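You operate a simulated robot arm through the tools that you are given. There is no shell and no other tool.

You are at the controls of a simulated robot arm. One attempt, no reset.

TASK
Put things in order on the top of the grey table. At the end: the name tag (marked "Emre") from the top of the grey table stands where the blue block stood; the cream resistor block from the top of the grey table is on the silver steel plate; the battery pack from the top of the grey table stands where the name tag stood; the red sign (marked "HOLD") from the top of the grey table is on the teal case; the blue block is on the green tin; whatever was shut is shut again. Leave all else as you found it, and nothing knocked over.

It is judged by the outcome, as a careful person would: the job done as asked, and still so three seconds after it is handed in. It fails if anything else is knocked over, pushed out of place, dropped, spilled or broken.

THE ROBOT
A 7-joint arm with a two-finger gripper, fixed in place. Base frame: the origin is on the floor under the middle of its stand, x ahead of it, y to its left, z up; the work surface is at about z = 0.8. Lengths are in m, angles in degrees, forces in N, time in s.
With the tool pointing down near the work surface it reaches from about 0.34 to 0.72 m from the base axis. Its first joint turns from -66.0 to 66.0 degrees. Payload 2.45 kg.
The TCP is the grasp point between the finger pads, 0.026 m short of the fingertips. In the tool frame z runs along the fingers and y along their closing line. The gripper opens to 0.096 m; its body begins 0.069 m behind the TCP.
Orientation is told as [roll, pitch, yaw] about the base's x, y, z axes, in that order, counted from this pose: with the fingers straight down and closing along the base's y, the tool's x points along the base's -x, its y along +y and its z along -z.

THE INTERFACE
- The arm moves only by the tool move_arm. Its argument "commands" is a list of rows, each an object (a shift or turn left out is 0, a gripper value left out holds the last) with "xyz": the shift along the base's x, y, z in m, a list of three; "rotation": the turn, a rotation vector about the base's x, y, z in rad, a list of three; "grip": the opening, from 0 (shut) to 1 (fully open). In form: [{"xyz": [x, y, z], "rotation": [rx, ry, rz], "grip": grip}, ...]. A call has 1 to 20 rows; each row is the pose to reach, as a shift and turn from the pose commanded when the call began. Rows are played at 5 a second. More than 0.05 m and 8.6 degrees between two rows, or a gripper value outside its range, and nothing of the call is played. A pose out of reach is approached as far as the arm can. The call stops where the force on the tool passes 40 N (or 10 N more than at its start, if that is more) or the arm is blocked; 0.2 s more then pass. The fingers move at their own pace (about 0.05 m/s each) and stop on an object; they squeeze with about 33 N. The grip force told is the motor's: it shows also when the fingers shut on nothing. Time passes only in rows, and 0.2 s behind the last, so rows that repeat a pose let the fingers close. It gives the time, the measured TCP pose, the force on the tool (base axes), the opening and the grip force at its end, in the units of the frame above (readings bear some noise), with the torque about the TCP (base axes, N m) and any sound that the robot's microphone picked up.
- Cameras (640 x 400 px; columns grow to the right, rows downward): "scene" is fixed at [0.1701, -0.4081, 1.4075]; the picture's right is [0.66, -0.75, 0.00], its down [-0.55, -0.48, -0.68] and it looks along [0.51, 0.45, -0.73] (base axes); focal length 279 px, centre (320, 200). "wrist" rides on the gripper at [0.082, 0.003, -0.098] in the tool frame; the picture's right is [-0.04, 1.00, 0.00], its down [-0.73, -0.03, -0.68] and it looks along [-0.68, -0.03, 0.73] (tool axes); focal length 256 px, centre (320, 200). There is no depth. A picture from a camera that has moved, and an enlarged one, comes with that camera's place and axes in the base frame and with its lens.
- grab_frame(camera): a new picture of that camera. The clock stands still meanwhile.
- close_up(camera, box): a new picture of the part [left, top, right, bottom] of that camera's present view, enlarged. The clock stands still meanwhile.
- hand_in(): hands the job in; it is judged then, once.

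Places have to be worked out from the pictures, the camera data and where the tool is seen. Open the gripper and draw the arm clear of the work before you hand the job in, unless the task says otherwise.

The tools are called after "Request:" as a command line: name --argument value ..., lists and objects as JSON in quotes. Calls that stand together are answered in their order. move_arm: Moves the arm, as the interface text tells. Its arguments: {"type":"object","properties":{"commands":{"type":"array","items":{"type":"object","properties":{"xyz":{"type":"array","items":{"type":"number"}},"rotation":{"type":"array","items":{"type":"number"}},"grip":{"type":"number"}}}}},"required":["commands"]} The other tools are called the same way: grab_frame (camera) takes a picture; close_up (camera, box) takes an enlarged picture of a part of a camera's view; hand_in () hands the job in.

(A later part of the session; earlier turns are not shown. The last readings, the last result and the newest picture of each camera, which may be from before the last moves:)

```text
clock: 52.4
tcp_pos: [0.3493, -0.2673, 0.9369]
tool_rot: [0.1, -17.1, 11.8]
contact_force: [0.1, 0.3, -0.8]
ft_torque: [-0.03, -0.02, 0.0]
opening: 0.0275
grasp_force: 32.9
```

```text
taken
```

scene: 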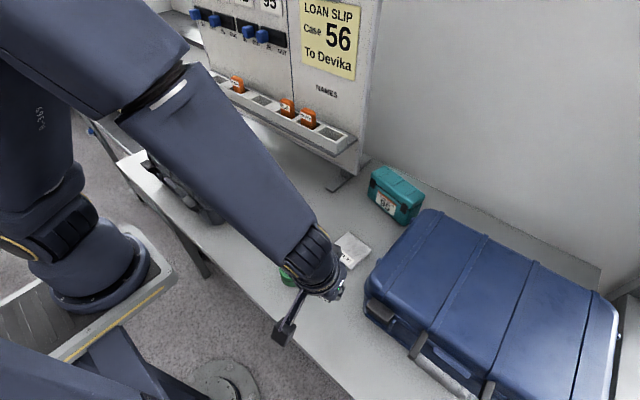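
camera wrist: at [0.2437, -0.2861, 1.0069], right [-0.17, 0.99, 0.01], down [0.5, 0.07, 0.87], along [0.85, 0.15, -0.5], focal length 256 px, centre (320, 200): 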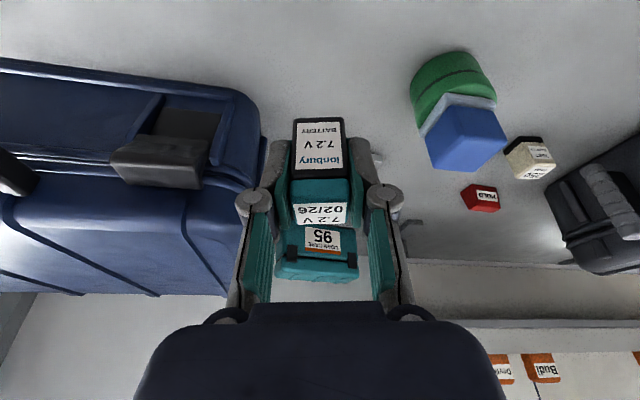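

The battery hangs over the spot, upright. To move the -y finger further from the suitcase I'll turn the tool by -20° about vertical and then lower to a few mm above the table.

Request:
move_arm --commands '[{"xyz": [0.0008, 0.0004, 0], "rotation": [0, 0, -0.12]}, {"xyz": [0.0015, 0.0008, 0], "rotation": [0, 0, -0.24]}, {"xyz": [0.0015, 0.0008, 0], "rotation": [0, 0, -0.35]}, {"xyz": [0.0015, 0.0008, -0.03], "rotation": [0, 0, -0.35]}, {"xyz": [0.0015, 0.0008, -0.06], "rotation": [0, 0, -0.35]}, {"xyz": [0.0015, 0.0008, -0.085], "rotation": [0, 0, -0.35]}, {"xyz": [0.0015, 0.0008, -0.095], "rotation": [0, 0, -0.35]}, {"xyz": [0.0015, 0.0008, -0.095], "rotation": [0, 0, -0.35]}]'

Request:
grab_frame --camera "wrist"

Request:
close_up --camera "scene" --box '[260, 210, 400, 350]'

```text
clock: 54.2
tcp_pos: [0.3513, -0.2662, 0.844]
tool_rot: [0.0, -17.2, -8.1]
contact_force: [0.1, 0.8, -0.6]
ft_torque: [0.02, 0.0, 0.02]
opening: 0.0272
grasp_force: 33.3
```

```text
taken
camera wrist: at [0.2454, -0.2475, 0.9125], right [0.18, 0.98, 0.01], down [0.49, -0.1, 0.87], along [0.85, -0.15, -0.5], focal length 256 px, centre (320, 200)
```

wrist: 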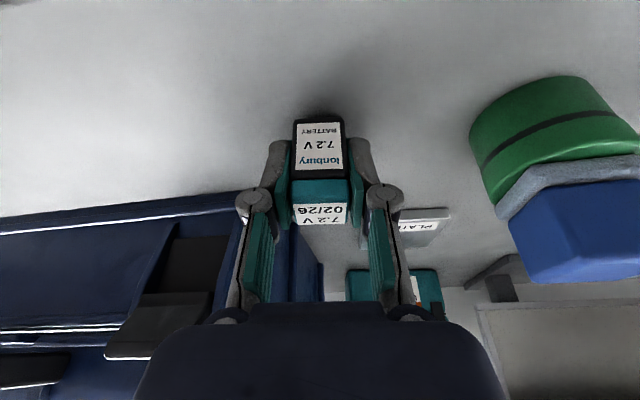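

```text
2.86 times, centred on (330, 280) of scene
camera zoom: at [0.1701, -0.4081, 1.4075], right [0.66, -0.75, 0.0], down [-0.55, -0.48, -0.68], along [0.51, 0.45, -0.73], focal length 798 px, centre (291, -29)
```

zoom: 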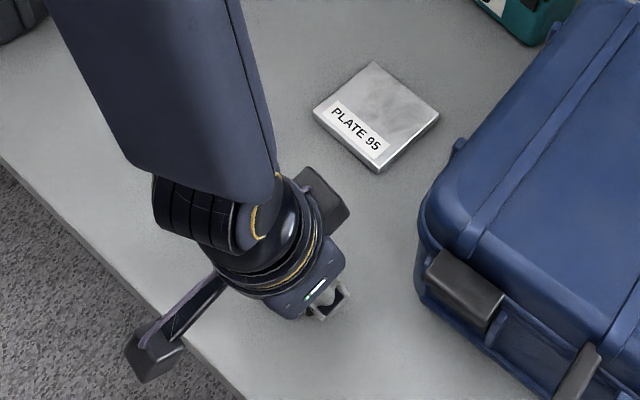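

Everything is clear. I'll lower the last millimetres gently until contact.

Request:
move_arm --commands '[{"xyz": [0, 0, -0.002]}, {"xyz": [0, 0, -0.004]}, {"xyz": [0, 0, -0.0055]}, {"xyz": [0, 0, -0.0055]}]'

```text
clock: 55.2
tcp_pos: [0.3516, -0.2664, 0.8389]
tool_rot: [-0.1, -17.3, -8.2]
contact_force: [-0.7, 0.6, 3.8]
ft_torque: [-0.02, 0.03, -0.01]
opening: 0.0273
grasp_force: 33.5
```

A first touch shows (about 4 N). I'll press half a millimetre more, then release slowly.

Request:
move_arm --commands '[{"xyz": [0, 0, -0.0005]}, {"xyz": [0, 0, -0.0003], "grip": 0.34}, {"xyz": [0, 0, -0.0003], "grip": 0.42}, {"xyz": [0, 0, -0.0003], "grip": 0.48}, {"xyz": [0, 0, -0.0003]}]'

Request:
grab_frame --camera "wrist"

```text
clock: 56.4
tcp_pos: [0.3515, -0.2667, 0.8378]
tool_rot: [-0.1, -17.3, -8.2]
contact_force: [-0.2, -0.1, -0.2]
ft_torque: [0.01, 0.0, -0.01]
opening: 0.0461
grasp_force: 0.1
```

```text
taken
camera wrist: at [0.2455, -0.2473, 0.907], right [0.18, 0.98, 0.01], down [0.49, -0.1, 0.87], along [0.85, -0.15, -0.5], focal length 256 px, centre (320, 200)
```

wrist: 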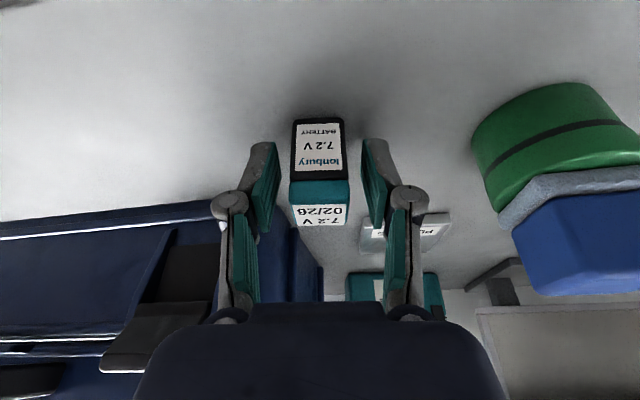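

The battery stands free on the tag's old spot. I'll back out along the tool axis, straighten up, and go over to the resistor.

Request:
move_arm --commands '[{"xyz": [-0.006, 0.001, 0.02]}, {"xyz": [-0.014, 0.002, 0.045]}, {"xyz": [-0.022, 0.003, 0.08]}, {"xyz": [-0.025, 0.004, 0.12]}, {"xyz": [-0.02, 0.01, 0.15], "rotation": [0.0141, 0.099, 0]}, {"xyz": [0.0, 0.03, 0.17], "rotation": [0.0282, 0.198, 0]}, {"xyz": [0.015, 0.07, 0.18], "rotation": [0.0423, 0.297, 0]}, {"xyz": [0.03, 0.11, 0.18], "rotation": [0.0423, 0.297, 0]}, {"xyz": [0.045, 0.15, 0.18], "rotation": [0.0423, 0.297, 0]}, {"xyz": [0.06, 0.19, 0.18], "rotation": [0.0423, 0.297, 0]}, {"xyz": [0.07, 0.23, 0.17], "rotation": [0.0423, 0.297, 0]}, {"xyz": [0.079, 0.2607, 0.15], "rotation": [0.0423, 0.297, 0]}]'

Request:
move_arm --commands '[{"xyz": [0, 0, 0], "rotation": [0, 0, 0.13], "grip": 0.56}, {"xyz": [0, 0, 0], "rotation": [0, 0, 0.255]}, {"xyz": [0, 0, 0], "rotation": [0, 0, 0.255]}]'

Request:
grab_frame --camera "wrist"

Request:
grab_frame --camera "scene"

```text
clock: 59.0
tcp_pos: [0.4311, -0.0056, 0.986]
tool_rot: [0.1, 0.0, -8.2]
contact_force: [-0.2, 0.6, 0.5]
ft_torque: [-0.02, -0.04, 0.04]
opening: 0.0461
grasp_force: 0.2
```

```text
clock: 59.8
tcp_pos: [0.4301, -0.0046, 0.9865]
tool_rot: [0.0, 0.1, 6.6]
contact_force: [1.1, -0.5, 0.1]
ft_torque: [-0.01, -0.03, -0.04]
opening: 0.0539
grasp_force: 0.2
```

```text
taken
camera wrist: at [0.3489, -0.0109, 1.085], right [-0.07, 1.0, 0.0], down [0.73, 0.05, 0.68], along [0.68, 0.05, -0.73], focal length 256 px, centre (320, 200)
```

wrist: 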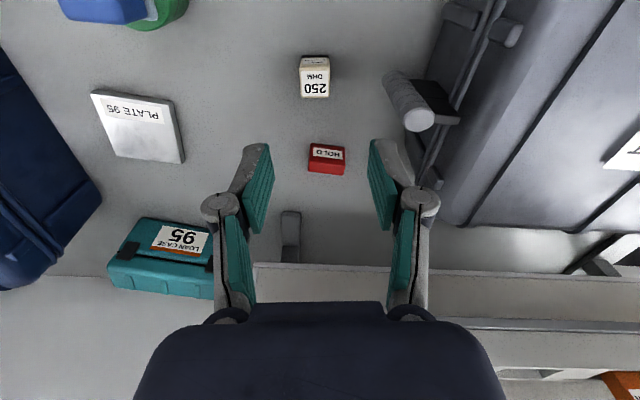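

```text
taken
```

scene: 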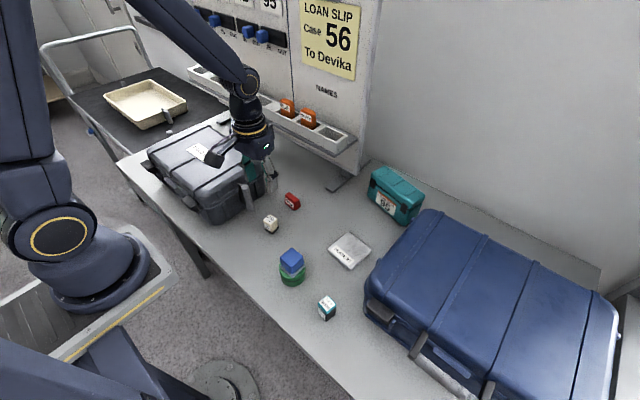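

The battery now stands where the tag stood. The kit's end grip is close to the resistor in +y, so I'll turn to about yaw 97° to close along x with the camera on the -y side, then re-measure.

Request:
move_arm --commands '[{"xyz": [0, -0.015, 0.02], "rotation": [0, 0, 0.14]}, {"xyz": [0, -0.03, 0.03], "rotation": [0, 0, 0.285]}, {"xyz": [0, -0.045, 0.035], "rotation": [0, 0, 0.43]}, {"xyz": [0, -0.055, 0.035], "rotation": [0, 0, 0.575]}, {"xyz": [0, -0.055, 0.035], "rotation": [0, 0, 0.72]}, {"xyz": [0, -0.055, 0.035], "rotation": [0, 0, 0.865]}, {"xyz": [0, -0.055, 0.035], "rotation": [0, 0, 1.01]}, {"xyz": [0, -0.055, 0.035], "rotation": [0, 0, 1.155]}, {"xyz": [0, -0.055, 0.035], "rotation": [0, 0, 1.3]}, {"xyz": [0, -0.055, 0.035], "rotation": [0, 0, 1.445]}, {"xyz": [0, -0.055, 0.035], "rotation": [0, 0, 1.571]}, {"xyz": [0, -0.055, 0.035], "rotation": [0, 0, 1.571]}]'

Request:
grab_frame --camera "wrist"

Request:
grab_frame --camera "scene"

```text
clock: 62.4
tcp_pos: [0.4307, -0.0606, 1.0224]
tool_rot: [0.0, 0.0, 96.6]
contact_force: [-0.3, 0.2, 0.5]
ft_torque: [0.0, 0.0, 0.02]
opening: 0.0538
grasp_force: 0.1
```

```text
taken
camera wrist: at [0.4361, -0.1411, 1.1203], right [-1.0, -0.08, 0.0], down [-0.05, 0.73, 0.68], along [-0.05, 0.68, -0.73], focal length 256 px, centre (320, 200)
```

wrist: 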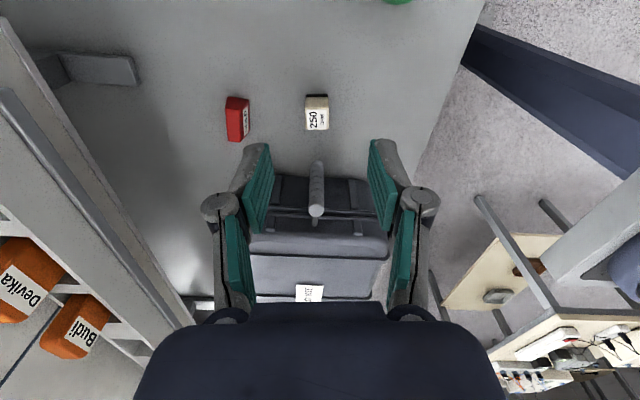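

```text
taken
```

scene: 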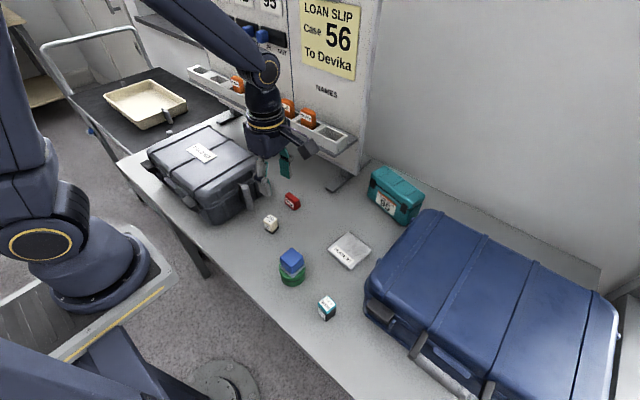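

Request:
close_up --camera "wrist" --box '[270, 70, 370, 160]'

Request:
close_up --camera "wrist" --box '[200, 80, 270, 150]'

Request:
close_up --camera "scene" --box '[250, 180, 310, 240]'

```text
4.44 times, centred on (320, 115) of wrist
camera zoom: at [0.4361, -0.1411, 1.1203], right [-1.0, -0.08, 0.0], down [-0.05, 0.73, 0.68], along [-0.05, 0.68, -0.73], focal length 1138 px, centre (320, 578)
```

zoom: 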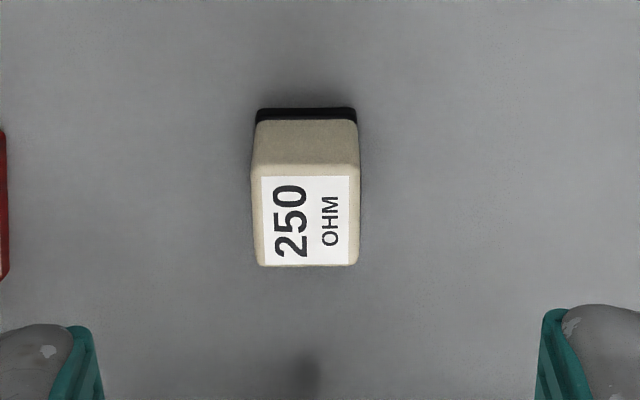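

```text
5.71 times, centred on (235, 115) of wrist
camera zoom: at [0.4361, -0.1411, 1.1203], right [-1.0, -0.08, 0.0], down [-0.05, 0.73, 0.68], along [-0.05, 0.68, -0.73], focal length 1463 px, centre (806, 686)
```

zoom: 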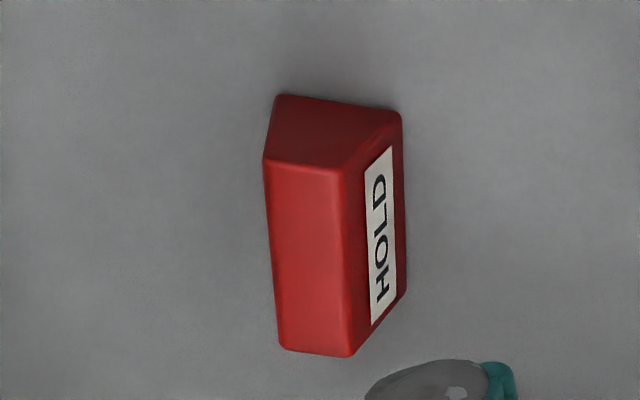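

```text
6.67 times, centred on (280, 210) of scene
camera zoom: at [0.1701, -0.4081, 1.4075], right [0.66, -0.75, 0.0], down [-0.55, -0.48, -0.68], along [0.51, 0.45, -0.73], focal length 1861 px, centre (587, 133)
```

zoom: 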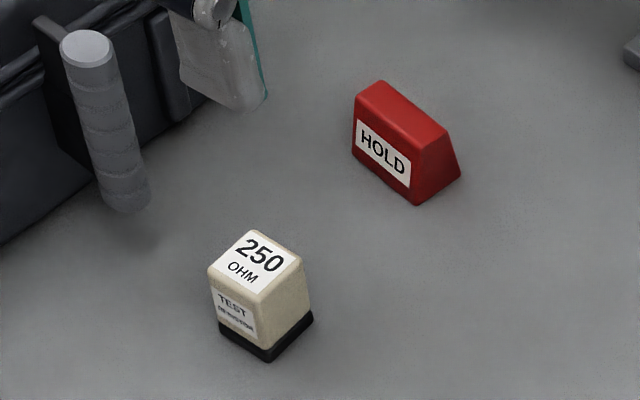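

Resistor centre ≈ (0.430, -0.0067), square with the gripper, top ≈ 0.845. I'll tilt the tool back 17° toward -y (away from the kit) and approach along the tool axis to 10 cm short.

Request:
move_arm --commands '[{"xyz": [0.0005, 0.005, -0.01], "rotation": [0.0993, 0.0115, 0]}, {"xyz": [0.001, 0.01, -0.03], "rotation": [0.1987, 0.023, 0]}, {"xyz": [0.0015, 0.018, -0.06], "rotation": [0.298, 0.0345, 0]}, {"xyz": [0.0024, 0.0246, -0.0888], "rotation": [0.298, 0.0345, 0]}, {"xyz": [0.0024, 0.0246, -0.0888], "rotation": [0.298, 0.0345, 0]}]'

Request:
grab_frame --camera "wrist"

Request:
close_up --camera "wrist" --box '[270, 60, 370, 150]'

Request:
close_up --camera "scene" --box '[220, 130, 340, 250]'

```text
clock: 63.6
tcp_pos: [0.4325, -0.0358, 0.9326]
tool_rot: [0.1, -17.2, 96.5]
contact_force: [-0.2, -0.1, 0.2]
ft_torque: [0.04, 0.02, -0.02]
opening: 0.0541
grasp_force: 0.1
```

```text
taken
camera wrist: at [0.4413, -0.1416, 1.0027], right [-1.0, -0.08, 0.01], down [-0.03, 0.5, 0.87], along [-0.07, 0.86, -0.5], focal length 256 px, centre (320, 200)
```

wrist: 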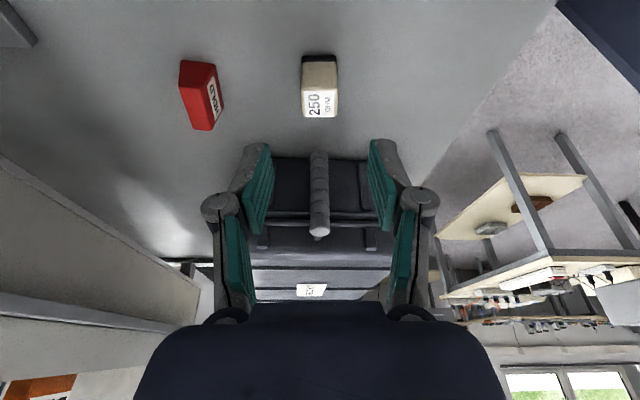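

```text
4.44 times, centred on (320, 105) of wrist
camera zoom: at [0.4413, -0.1416, 1.0027], right [-1.0, -0.08, 0.01], down [-0.03, 0.5, 0.87], along [-0.07, 0.86, -0.5], focal length 1138 px, centre (320, 622)
```

zoom: 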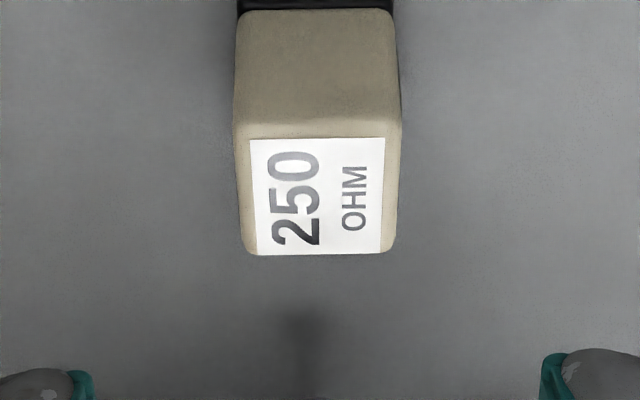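

```text
3.33 times, centred on (280, 190) of scene
camera zoom: at [0.1701, -0.4081, 1.4075], right [0.66, -0.75, 0.0], down [-0.55, -0.48, -0.68], along [0.51, 0.45, -0.73], focal length 931 px, centre (453, 233)
```

zoom: 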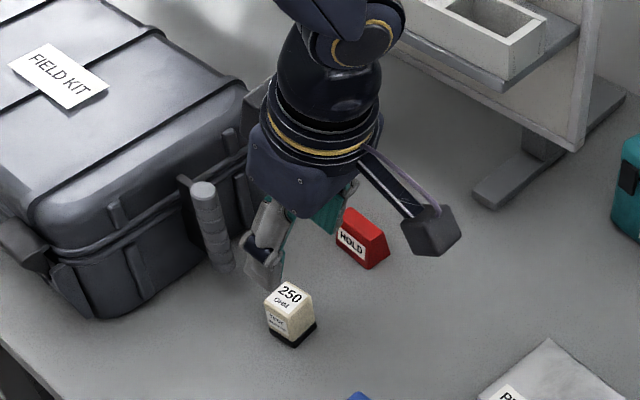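

The resistor is centred on the approach line. I'll move in to z 0.838 and grip it.

Request:
move_arm --commands '[{"xyz": [-0.001, 0.009, -0.03]}, {"xyz": [-0.002, 0.018, -0.06]}, {"xyz": [-0.003, 0.0255, -0.083]}, {"xyz": [-0.0033, 0.029, -0.0946]}, {"xyz": [-0.0033, 0.029, -0.0946], "grip": 0}, {"xyz": [-0.0033, 0.029, -0.0946]}, {"xyz": [-0.0033, 0.029, -0.0946]}, {"xyz": [-0.0033, 0.029, -0.0946]}, {"xyz": [-0.0033, 0.029, -0.0946]}]'

Request:
grab_frame --camera "wrist"

Request:
close_up --camera "scene" --box '[220, 130, 340, 250]'

```text
clock: 65.6
tcp_pos: [0.4298, -0.008, 0.8376]
tool_rot: [0.1, -17.2, 96.4]
contact_force: [0.3, -0.4, 0.0]
ft_torque: [-0.01, 0.0, -0.01]
opening: 0.0267
grasp_force: 33.1
```

```text
taken
camera wrist: at [0.438, -0.1128, 0.9081], right [-1.0, -0.08, 0.01], down [-0.03, 0.5, 0.87], along [-0.07, 0.86, -0.5], focal length 256 px, centre (320, 200)
```

wrist: 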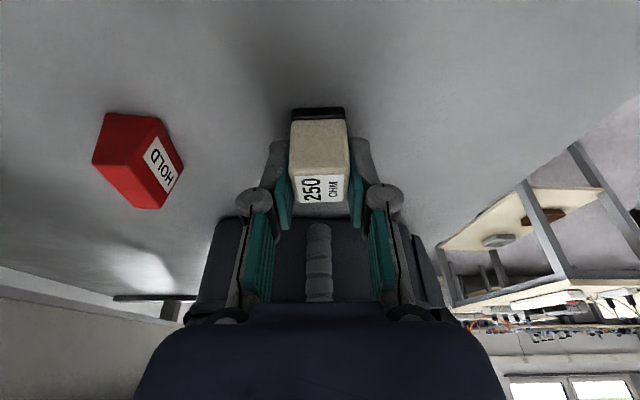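

```text
3.33 times, centred on (280, 190) of scene
camera zoom: at [0.1701, -0.4081, 1.4075], right [0.66, -0.75, 0.0], down [-0.55, -0.48, -0.68], along [0.51, 0.45, -0.73], focal length 931 px, centre (453, 233)
```

zoom: 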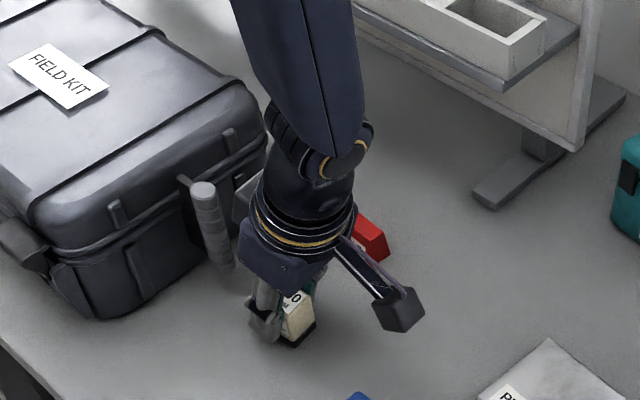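

The resistor is held. I'll lift it out along the approach line, turn to about yaw 8° on the way (so the camera stays clear of the suitcase), and bring it over the plate centre (0.510, -0.208).

Request:
move_arm --commands '[{"xyz": [0, 0, 0.012]}, {"xyz": [0.001, -0.008, 0.04]}, {"xyz": [0.002, -0.018, 0.08]}, {"xyz": [0.003, -0.03, 0.12]}, {"xyz": [0.01, -0.045, 0.145], "rotation": [0, 0, -0.14]}, {"xyz": [0.017, -0.061, 0.15], "rotation": [0, 0, -0.28]}, {"xyz": [0.024, -0.076, 0.15], "rotation": [0, 0, -0.42]}, {"xyz": [0.031, -0.092, 0.15], "rotation": [0, 0, -0.56]}, {"xyz": [0.038, -0.107, 0.15], "rotation": [0, 0, -0.7]}, {"xyz": [0.045, -0.123, 0.15], "rotation": [0, 0, -0.84]}, {"xyz": [0.052, -0.138, 0.15], "rotation": [0, 0, -0.98]}, {"xyz": [0.059, -0.154, 0.15], "rotation": [0, 0, -1.12]}, {"xyz": [0.066, -0.169, 0.15], "rotation": [0, 0, -1.26]}, {"xyz": [0.073, -0.185, 0.14], "rotation": [0, 0, -1.4]}, {"xyz": [0.0802, -0.2, 0.12], "rotation": [0, 0, -1.54]}, {"xyz": [0.0802, -0.2, 0.1], "rotation": [0, 0, -1.54]}, {"xyz": [0.0802, -0.2, 0.08], "rotation": [0, 0, -1.54]}, {"xyz": [0.0802, -0.2, 0.08], "rotation": [0, 0, -1.54]}]'

Request:
grab_frame --camera "wrist"

Request:
grab_frame --camera "scene"

```text
clock: 69.4
tcp_pos: [0.5097, -0.2067, 0.9187]
tool_rot: [0.1, -17.2, 8.3]
contact_force: [-0.6, -0.4, 0.2]
ft_torque: [-0.02, -0.03, 0.02]
opening: 0.0271
grasp_force: 33.6
```

```text
taken
camera wrist: at [0.4026, -0.2186, 0.9883], right [-0.11, 0.99, 0.01], down [0.5, 0.04, 0.87], along [0.86, 0.1, -0.5], focal length 256 px, centre (320, 200)
```

wrist: 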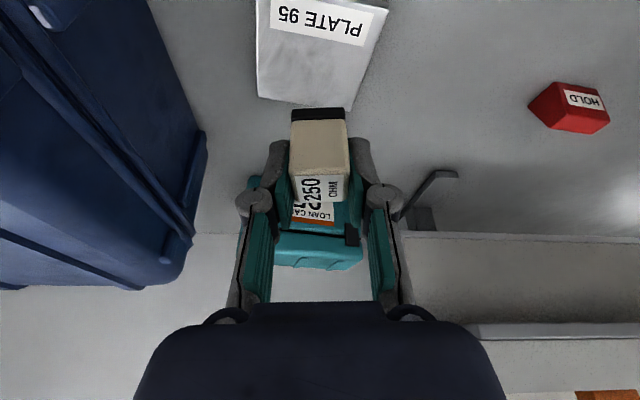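

```text
taken
```

scene: 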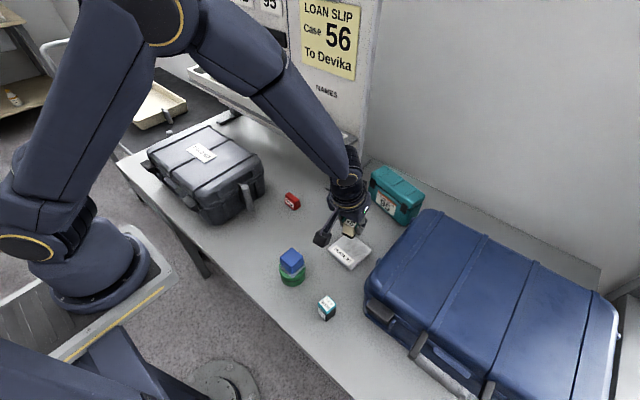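

The resistor hangs over the plate, whose centre I now read as about (0.509, -0.210). I'll lower to just above the plate.

Request:
move_arm --commands '[{"xyz": [-0.0005, -0.003, -0.025]}, {"xyz": [-0.0005, -0.003, -0.05]}, {"xyz": [-0.0005, -0.003, -0.062]}, {"xyz": [-0.0005, -0.003, -0.062]}]'

Request:
grab_frame --camera "wrist"

Request:
close_up --camera "scene" --box '[290, 170, 410, 290]'

```text
clock: 70.4
tcp_pos: [0.5104, -0.2095, 0.8566]
tool_rot: [0.0, -17.2, 8.1]
contact_force: [-0.3, 0.1, 0.0]
ft_torque: [-0.01, 0.02, 0.0]
opening: 0.0272
grasp_force: 33.0
```

```text
taken
camera wrist: at [0.4029, -0.2215, 0.9264], right [-0.11, 0.99, 0.01], down [0.5, 0.04, 0.87], along [0.86, 0.1, -0.5], focal length 256 px, centre (320, 200)
```

wrist: 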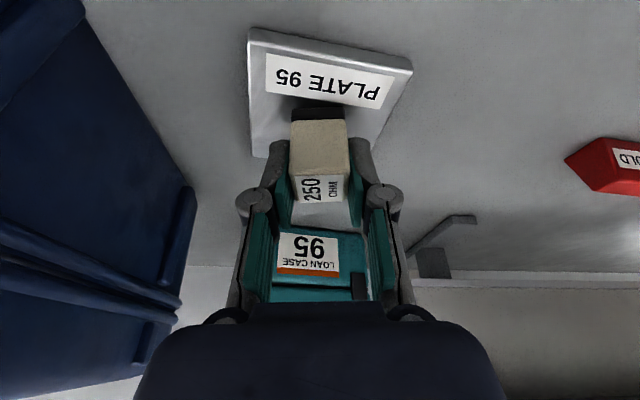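

```text
3.33 times, centred on (350, 230) of scene
camera zoom: at [0.1701, -0.4081, 1.4075], right [0.66, -0.75, 0.0], down [-0.55, -0.48, -0.68], along [0.51, 0.45, -0.73], focal length 931 px, centre (220, 100)
```

zoom: 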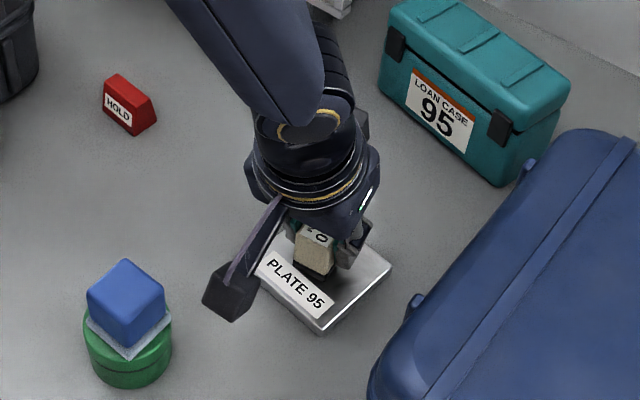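

The resistor is over the middle of the plate. I'll lower in small steps until contact.

Request:
move_arm --commands '[{"xyz": [0, 0, -0.002]}, {"xyz": [0, 0, -0.004]}, {"xyz": [0, 0, -0.0055]}, {"xyz": [0, 0, -0.0055]}]'

```text
clock: 71.4
tcp_pos: [0.5098, -0.2094, 0.8504]
tool_rot: [0.0, -17.2, 8.2]
contact_force: [0.1, -0.6, 0.3]
ft_torque: [0.0, 0.01, -0.01]
opening: 0.0271
grasp_force: 32.9
```

No contact yet at z 0.8504; continuing down in half-millimetre steps.

Request:
move_arm --commands '[{"xyz": [0, 0, -0.0008]}, {"xyz": [0, 0, -0.0015]}, {"xyz": [0, 0, -0.0022]}, {"xyz": [0, 0, -0.0022]}]'

```text
clock: 72.4
tcp_pos: [0.5098, -0.2095, 0.8502]
tool_rot: [0.1, -17.3, 8.3]
contact_force: [-6.1, 3.1, 22.5]
ft_torque: [0.11, 0.39, -0.04]
opening: 0.0268
grasp_force: 32.8
```

Contact at 22 N. I'll ease up a millimetre and release.

Request:
move_arm --commands '[{"xyz": [0, 0, 0.001]}, {"xyz": [0, 0, 0.0012], "grip": 0.34}, {"xyz": [0, 0, 0.0012], "grip": 0.44}, {"xyz": [0, 0, 0.0012], "grip": 0.52}, {"xyz": [0, 0, 0.0012]}]'

Request:
grab_frame --camera "wrist"

```text
clock: 73.6
tcp_pos: [0.5084, -0.2097, 0.8516]
tool_rot: [0.1, -17.2, 8.3]
contact_force: [0.6, -0.4, 0.4]
ft_torque: [0.02, 0.0, 0.01]
opening: 0.05
grasp_force: 0.0
```

```text
taken
camera wrist: at [0.4023, -0.2214, 0.9202], right [-0.11, 0.99, 0.01], down [0.5, 0.04, 0.87], along [0.86, 0.1, -0.5], focal length 256 px, centre (320, 200)
```

wrist: 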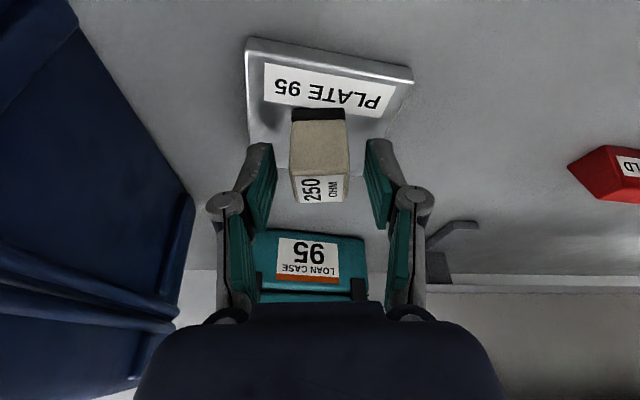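

The resistor stands on the plate. I'll back out along the tool axis and use the view of the teal case from there to measure it.

Request:
move_arm --commands '[{"xyz": [-0.006, -0.001, 0.02]}, {"xyz": [-0.014, -0.002, 0.045]}, {"xyz": [-0.022, -0.003, 0.072]}, {"xyz": [-0.03, -0.004, 0.1]}, {"xyz": [-0.03, -0.004, 0.14]}]'

Request:
grab_frame --camera "wrist"

Request:
close_up --camera "wrist" --box '[180, 60, 460, 260]'

Request:
close_up --camera "scene" --box '[330, 140, 430, 240]'

```text
clock: 74.8
tcp_pos: [0.479, -0.2141, 0.9891]
tool_rot: [0.1, -17.2, 8.3]
contact_force: [-0.4, 0.4, -0.2]
ft_torque: [0.0, 0.0, -0.05]
opening: 0.05
grasp_force: 0.0
```

```text
taken
camera wrist: at [0.373, -0.2253, 1.0602], right [-0.11, 0.99, 0.01], down [0.5, 0.04, 0.87], along [0.86, 0.1, -0.5], focal length 256 px, centre (320, 200)
```

wrist: 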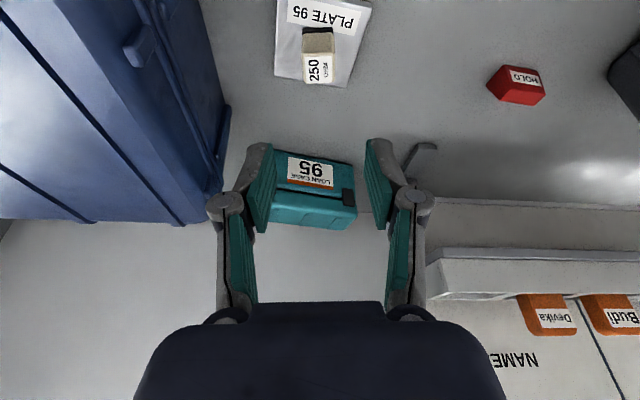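

```text
2.00 times, centred on (320, 160) of wrist
camera zoom: at [0.373, -0.2253, 1.0602], right [-0.11, 0.99, 0.01], down [0.5, 0.04, 0.87], along [0.86, 0.1, -0.5], focal length 512 px, centre (320, 280)
```

zoom: 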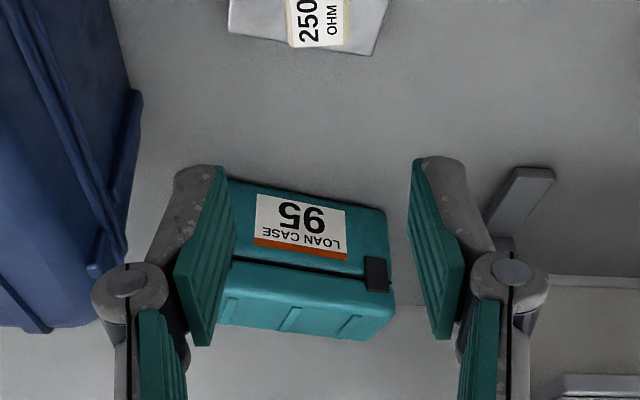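

```text
4.00 times, centred on (380, 190) of scene
camera zoom: at [0.1701, -0.4081, 1.4075], right [0.66, -0.75, 0.0], down [-0.55, -0.48, -0.68], along [0.51, 0.45, -0.73], focal length 1117 px, centre (80, 240)
```

zoom: 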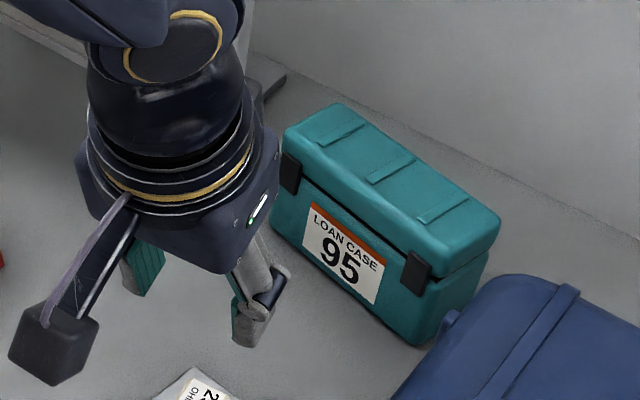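

Request:
close_up --camera "scene" --box '[365, 155, 430, 220]'

Request:
close_up --camera "wrist" --box '[270, 140, 380, 240]'

```text
6.15 times, centred on (398, 188) of scene
camera zoom: at [0.1701, -0.4081, 1.4075], right [0.66, -0.75, 0.0], down [-0.55, -0.48, -0.68], along [0.51, 0.45, -0.73], focal length 1718 px, centre (-157, 277)
```

zoom: 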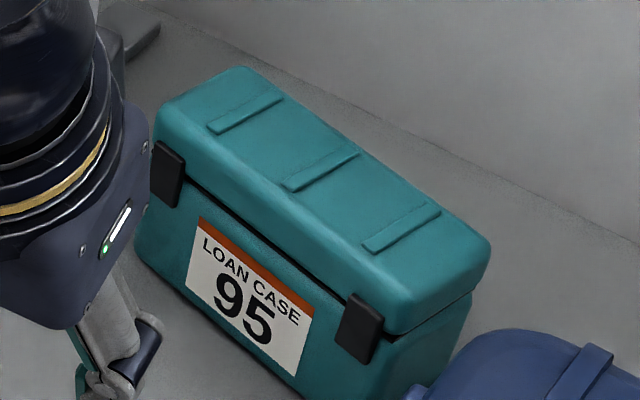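

```text
4.00 times, centred on (325, 190) of wrist
camera zoom: at [0.373, -0.2253, 1.0602], right [-0.11, 0.99, 0.01], down [0.5, 0.04, 0.87], along [0.86, 0.1, -0.5], focal length 1024 px, centre (300, 240)
```

zoom: 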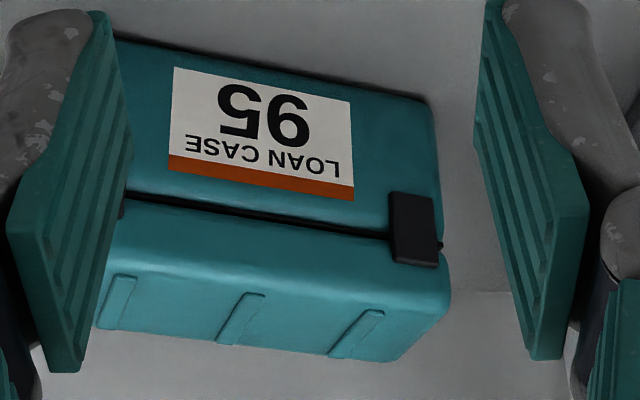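

The lid top is centred near (0.712, -0.204, 0.895) with three low ribs and long axis about -12° from y; with the 17° tilt that spot is within reach. Now to the red sign: I'll move over it with yaw ≈ -4° keeping the tilt.

Request:
move_arm --commands '[{"xyz": [0.004, 0.04, 0.01], "rotation": [0, 0, -0.05], "grip": 0.69}, {"xyz": [0.008, 0.08, 0.01], "rotation": [0, 0, -0.1]}, {"xyz": [0.012, 0.12, 0.01], "rotation": [0, 0, -0.15]}, {"xyz": [0.016, 0.16, 0.0], "rotation": [0, 0, -0.2]}, {"xyz": [0.02, 0.2, -0.02], "rotation": [0, 0, -0.22]}, {"xyz": [0.0225, 0.2305, -0.045], "rotation": [0, 0, -0.22]}, {"xyz": [0.0225, 0.2305, -0.055], "rotation": [0, 0, -0.22]}, {"xyz": [0.0225, 0.2305, -0.055], "rotation": [0, 0, -0.22]}]'

Request:
grab_frame --camera "wrist"

Request:
close_up --camera "wrist" --box '[260, 60, 380, 160]'

Request:
close_up --camera "scene" --box '[220, 120, 380, 280]'

```text
clock: 76.6
tcp_pos: [0.5011, 0.0179, 0.9353]
tool_rot: [0.1, -17.1, -4.4]
contact_force: [0.2, 0.2, -0.1]
ft_torque: [-0.01, 0.0, 0.03]
opening: 0.066
grasp_force: 0.1
```

```text
taken
camera wrist: at [0.3947, 0.0293, 1.005], right [0.11, 0.99, 0.01], down [0.5, -0.07, 0.87], along [0.86, -0.09, -0.5], focal length 256 px, centre (320, 200)
```

wrist: 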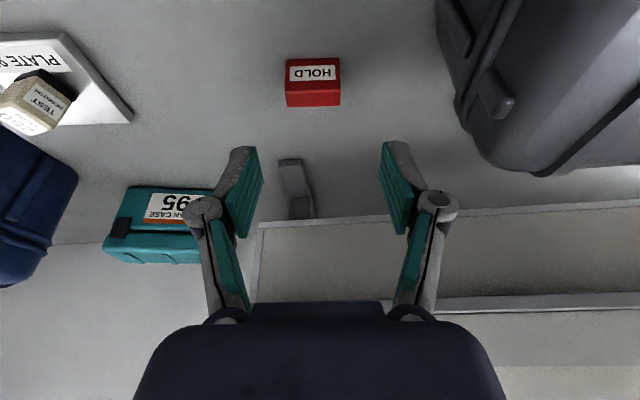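

```text
4.00 times, centred on (320, 110) of wrist
camera zoom: at [0.3947, 0.0293, 1.005], right [0.11, 0.99, 0.01], down [0.5, -0.07, 0.87], along [0.86, -0.09, -0.5], focal length 1024 px, centre (320, 560)
```

zoom: 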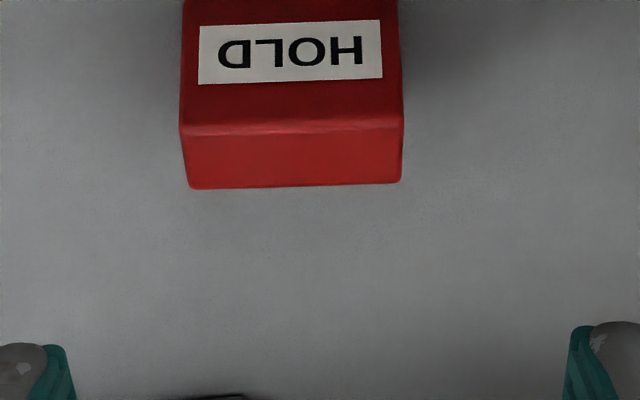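

```text
2.50 times, centred on (300, 200) of scene
camera zoom: at [0.1701, -0.4081, 1.4075], right [0.66, -0.75, 0.0], down [-0.55, -0.48, -0.68], along [0.51, 0.45, -0.73], focal length 698 px, centre (370, 200)
```

zoom: 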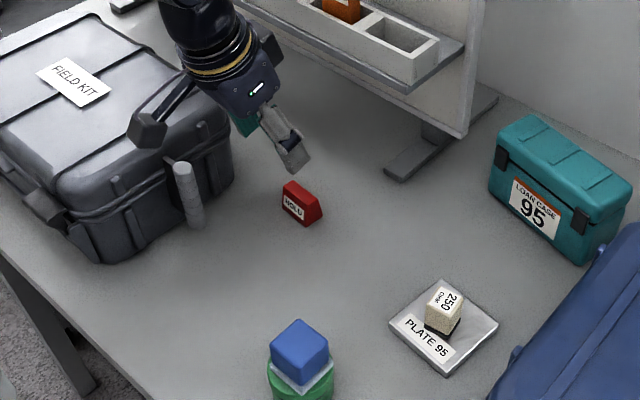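

The sign is aligned in yaw and sits about 5.5 mm to -y of the approach line; I'll correct, move in to about (0.5315, 0.0105, 0.833) and close on its two end faces.

Request:
move_arm --commands '[{"xyz": [0.008, -0.004, -0.03]}, {"xyz": [0.0165, -0.0074, -0.06]}, {"xyz": [0.024, -0.0074, -0.082]}, {"xyz": [0.0304, -0.0074, -0.1023]}, {"xyz": [0.0304, -0.0074, -0.1023], "grip": 0}, {"xyz": [0.0304, -0.0074, -0.1023]}, {"xyz": [0.0304, -0.0074, -0.1023]}, {"xyz": [0.0304, -0.0074, -0.1023]}, {"xyz": [0.0304, -0.0074, -0.1023]}]'

Request:
grab_frame --camera "wrist"

Request:
close_up --camera "scene" --box '[220, 120, 380, 280]'

```text
clock: 78.6
tcp_pos: [0.5331, 0.0079, 0.8334]
tool_rot: [0.1, -17.2, -4.4]
contact_force: [-0.5, 0.1, 0.0]
ft_torque: [-0.01, 0.01, 0.03]
opening: 0.0428
grasp_force: 33.6
```

```text
taken
camera wrist: at [0.425, 0.0209, 0.9022], right [0.11, 0.99, 0.01], down [0.5, -0.07, 0.87], along [0.86, -0.09, -0.5], focal length 256 px, centre (320, 200)
```

wrist: 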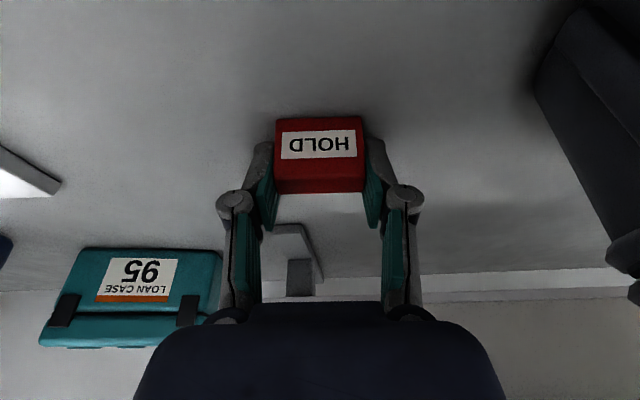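

```text
2.50 times, centred on (300, 200) of scene
camera zoom: at [0.1701, -0.4081, 1.4075], right [0.66, -0.75, 0.0], down [-0.55, -0.48, -0.68], along [0.51, 0.45, -0.73], focal length 698 px, centre (370, 200)
```

zoom: 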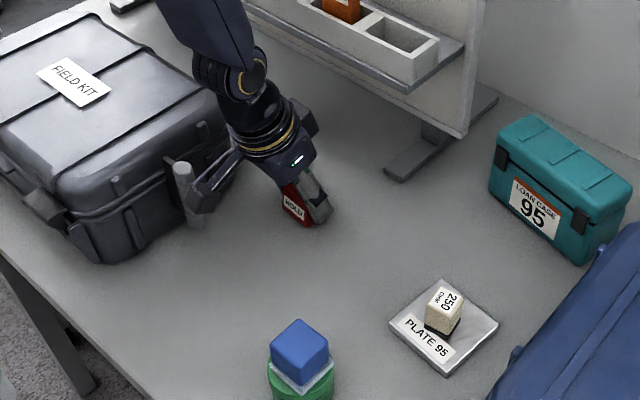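

The sign is held at 0.043 m. The camera housing is near the kit's grip, so I'll lift up and toward -y first, then go round via (0.50, -0.20) to approach the teal case clear of the rack end.

Request:
move_arm --commands '[{"xyz": [0, -0.003, 0.012]}, {"xyz": [0, -0.01, 0.04]}, {"xyz": [-0.007, -0.022, 0.08]}, {"xyz": [-0.015, -0.042, 0.12]}, {"xyz": [-0.025, -0.075, 0.15]}, {"xyz": [-0.033, -0.117, 0.16]}, {"xyz": [-0.033, -0.16, 0.165]}, {"xyz": [-0.028, -0.2, 0.17]}, {"xyz": [0.01, -0.212, 0.17], "rotation": [0, 0, -0.05]}, {"xyz": [0.05, -0.214, 0.17], "rotation": [0, 0, -0.1]}, {"xyz": [0.085, -0.214, 0.165], "rotation": [0, 0, -0.134]}, {"xyz": [0.085, -0.214, 0.165], "rotation": [0, 0, -0.134]}]'

Request:
grab_frame --camera "wrist"

Request:
grab_frame --camera "scene"

Request:
close_up --camera "scene" --box '[310, 90, 450, 240]'

```text
clock: 81.2
tcp_pos: [0.6169, -0.2049, 0.9959]
tool_rot: [-0.1, -17.2, -12.1]
contact_force: [0.5, 0.2, -0.4]
ft_torque: [0.01, -0.01, 0.05]
opening: 0.0428
grasp_force: 32.7
```

```text
taken
camera wrist: at [0.5121, -0.1783, 1.0668], right [0.25, 0.97, 0.01], down [0.48, -0.13, 0.87], along [0.84, -0.21, -0.5], focal length 256 px, centre (320, 200)
```

wrist: 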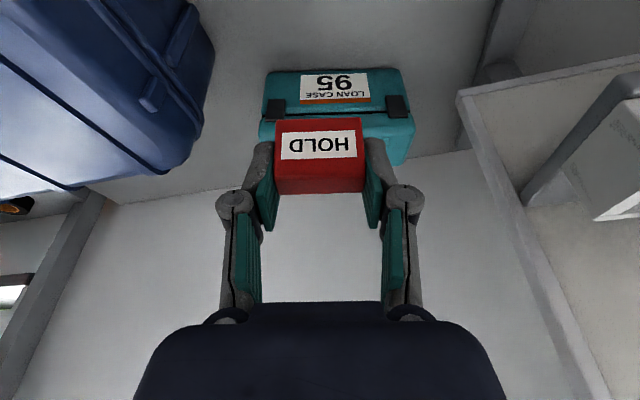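

```text
taken
```

scene: 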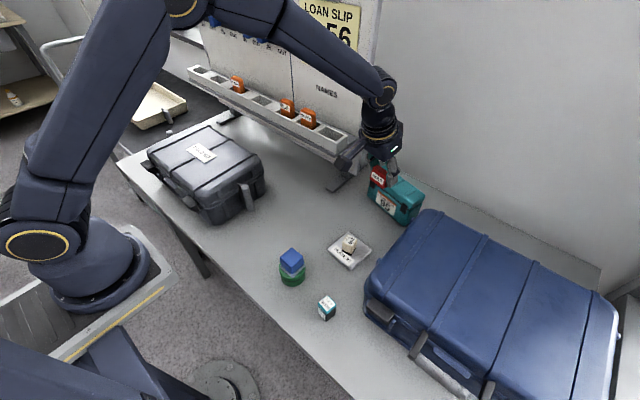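

```text
2.67 times, centred on (380, 165) of scene
camera zoom: at [0.1701, -0.4081, 1.4075], right [0.66, -0.75, 0.0], down [-0.55, -0.48, -0.68], along [0.51, 0.45, -0.73], focal length 744 px, centre (160, 293)
```

zoom: 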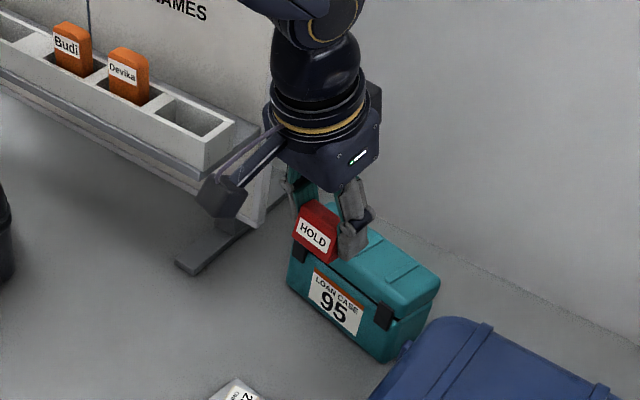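

Request:
close_up --camera "wrist" --box '[240, 50, 440, 200]'

Request:
close_up --camera "scene" --box '[360, 140, 440, 230]'

```text
2.67 times, centred on (340, 125) of wrist
camera zoom: at [0.5121, -0.1783, 1.0668], right [0.25, 0.97, 0.01], down [0.48, -0.13, 0.87], along [0.84, -0.21, -0.5], focal length 683 px, centre (267, 400)
```

zoom: 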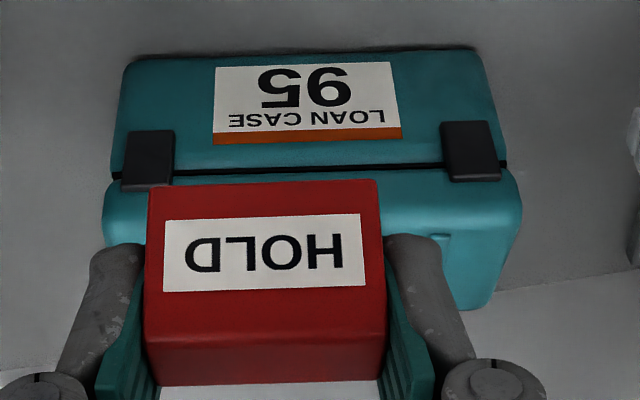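

```text
4.44 times, centred on (400, 185) of scene
camera zoom: at [0.1701, -0.4081, 1.4075], right [0.66, -0.75, 0.0], down [-0.55, -0.48, -0.68], along [0.51, 0.45, -0.73], focal length 1241 px, centre (-36, 267)
```

zoom: 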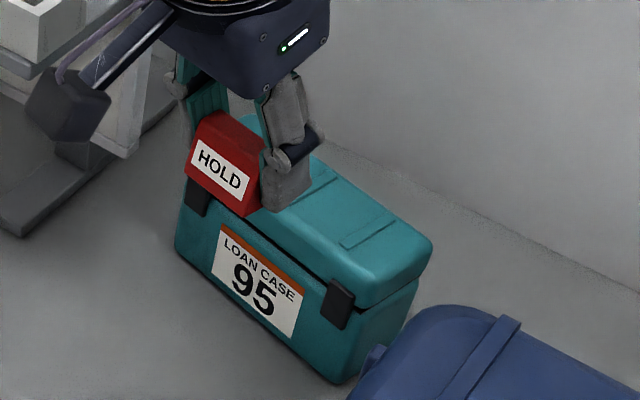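

The case front edge runs from (0.670, -0.273) to (0.701, -0.135), so the lid centre is at about (0.709, -0.2075), square with the gripper. I'll carry the sign over it and lower to about 2 cm above the lid.

Request:
move_arm --commands '[{"xyz": [0.03, -0.001, 0]}, {"xyz": [0.06, -0.002, 0]}, {"xyz": [0.0921, -0.0026, -0.005]}, {"xyz": [0.0921, -0.0026, -0.03]}, {"xyz": [0.0921, -0.0026, -0.045]}, {"xyz": [0.0921, -0.0026, -0.045]}]'

Request:
grab_frame --camera "wrist"

Request:
close_up --camera "scene" --box '[340, 120, 450, 230]'

```text
clock: 82.6
tcp_pos: [0.7104, -0.2075, 0.9518]
tool_rot: [0.2, -17.2, -12.0]
contact_force: [0.2, -0.4, -0.5]
ft_torque: [0.01, 0.0, 0.0]
opening: 0.0427
grasp_force: 33.0
```

```text
taken
camera wrist: at [0.6051, -0.1809, 1.0224], right [0.25, 0.97, 0.01], down [0.48, -0.13, 0.87], along [0.84, -0.21, -0.5], focal length 256 px, centre (320, 200)
```

wrist: 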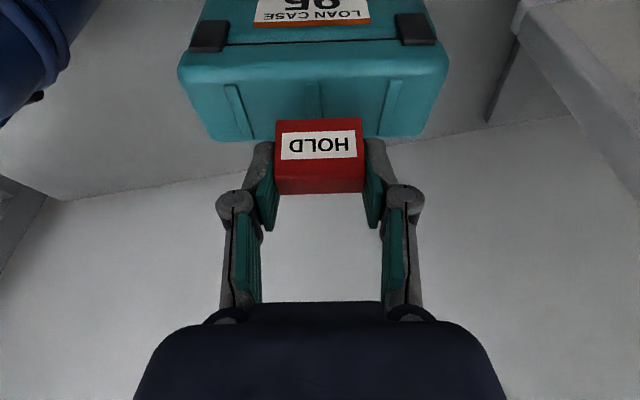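

```text
3.64 times, centred on (395, 175) of scene
camera zoom: at [0.1701, -0.4081, 1.4075], right [0.66, -0.75, 0.0], down [-0.55, -0.48, -0.68], along [0.51, 0.45, -0.73], focal length 1015 px, centre (47, 291)
```

zoom: 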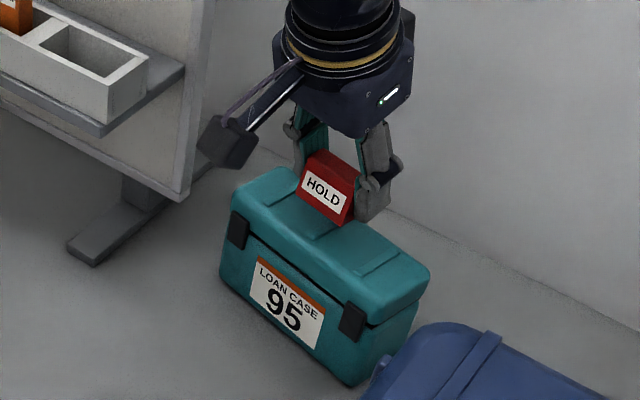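

Request:
close_up --camera "wrist" --box '[170, 40, 460, 200]'

```text
2.21 times, centred on (315, 120) of wrist
camera zoom: at [0.6051, -0.1809, 1.0224], right [0.25, 0.97, 0.01], down [0.48, -0.13, 0.87], along [0.84, -0.21, -0.5], focal length 565 px, centre (331, 377)
```

zoom: 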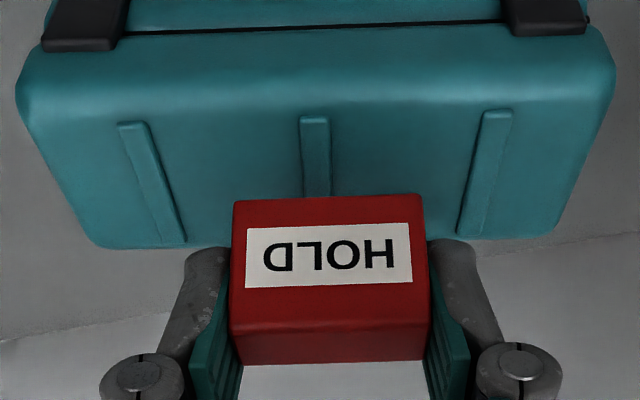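

The lid top and its centre rib are visible; the sign is within about 4 mm of the centre. I'll shift slightly and lower gently.

Request:
move_arm --commands '[{"xyz": [0.0015, -0.0025, -0.005]}, {"xyz": [0.0015, -0.0025, -0.01]}, {"xyz": [0.0015, -0.0025, -0.013]}, {"xyz": [0.0015, -0.0025, -0.015]}, {"xyz": [0.0015, -0.0025, -0.015]}]'

Request:
close_up --camera "scene" --box '[360, 140, 430, 220]'

```text
clock: 83.8
tcp_pos: [0.7108, -0.2098, 0.9374]
tool_rot: [0.0, -17.2, -12.0]
contact_force: [-0.5, 0.6, -0.2]
ft_torque: [0.02, 0.05, -0.04]
opening: 0.0425
grasp_force: 32.7
```

```text
5.00 times, centred on (395, 180) of scene
camera zoom: at [0.1701, -0.4081, 1.4075], right [0.66, -0.75, 0.0], down [-0.55, -0.48, -0.68], along [0.51, 0.45, -0.73], focal length 1396 px, centre (-55, 300)
```

zoom: 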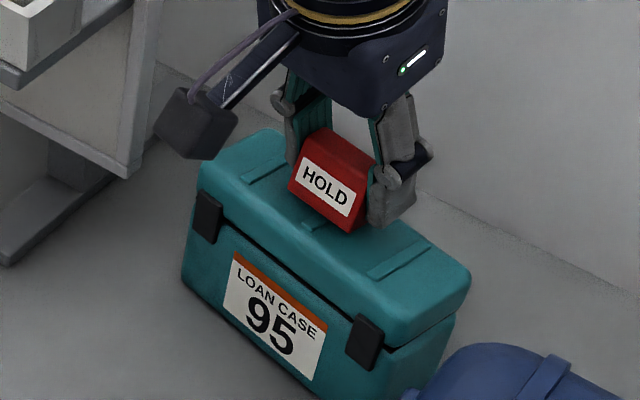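

Still hovering with no contact. I'll go down in 1–1.5 mm steps.

Request:
move_arm --commands '[{"xyz": [0, 0, -0.0015]}, {"xyz": [0, 0, -0.003]}, {"xyz": [0, 0, -0.0045]}, {"xyz": [0, 0, -0.006]}, {"xyz": [0, 0, -0.006]}]'

```text
clock: 85.0
tcp_pos: [0.7115, -0.2092, 0.9327]
tool_rot: [0.1, -17.2, -12.0]
contact_force: [0.0, 0.1, 1.5]
ft_torque: [-0.02, 0.03, 0.02]
opening: 0.0424
grasp_force: 32.7
```

A slight upward force may be starting (1.5 N). I'll continue half a millimetre at a time.

Request:
move_arm --commands '[{"xyz": [0, 0, -0.0006]}, {"xyz": [0, 0, -0.0012]}, {"xyz": [0, 0, -0.0012]}]'

Request:
close_up --camera "scene" --box '[360, 140, 430, 220]'

```text
clock: 85.8
tcp_pos: [0.7106, -0.2093, 0.9333]
tool_rot: [0.1, -17.3, -12.0]
contact_force: [-1.3, 0.9, 9.4]
ft_torque: [0.01, 0.06, 0.02]
opening: 0.0428
grasp_force: 32.4
```

```text
5.00 times, centred on (395, 180) of scene
camera zoom: at [0.1698, -0.408, 1.4076], right [0.66, -0.75, 0.0], down [-0.55, -0.48, -0.68], along [0.51, 0.45, -0.73], focal length 1396 px, centre (-55, 300)
```

zoom: 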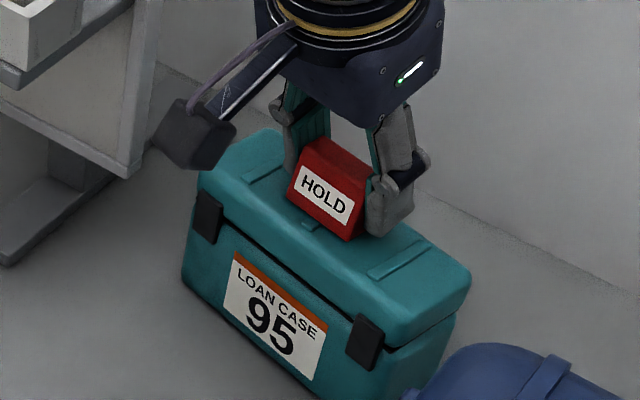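

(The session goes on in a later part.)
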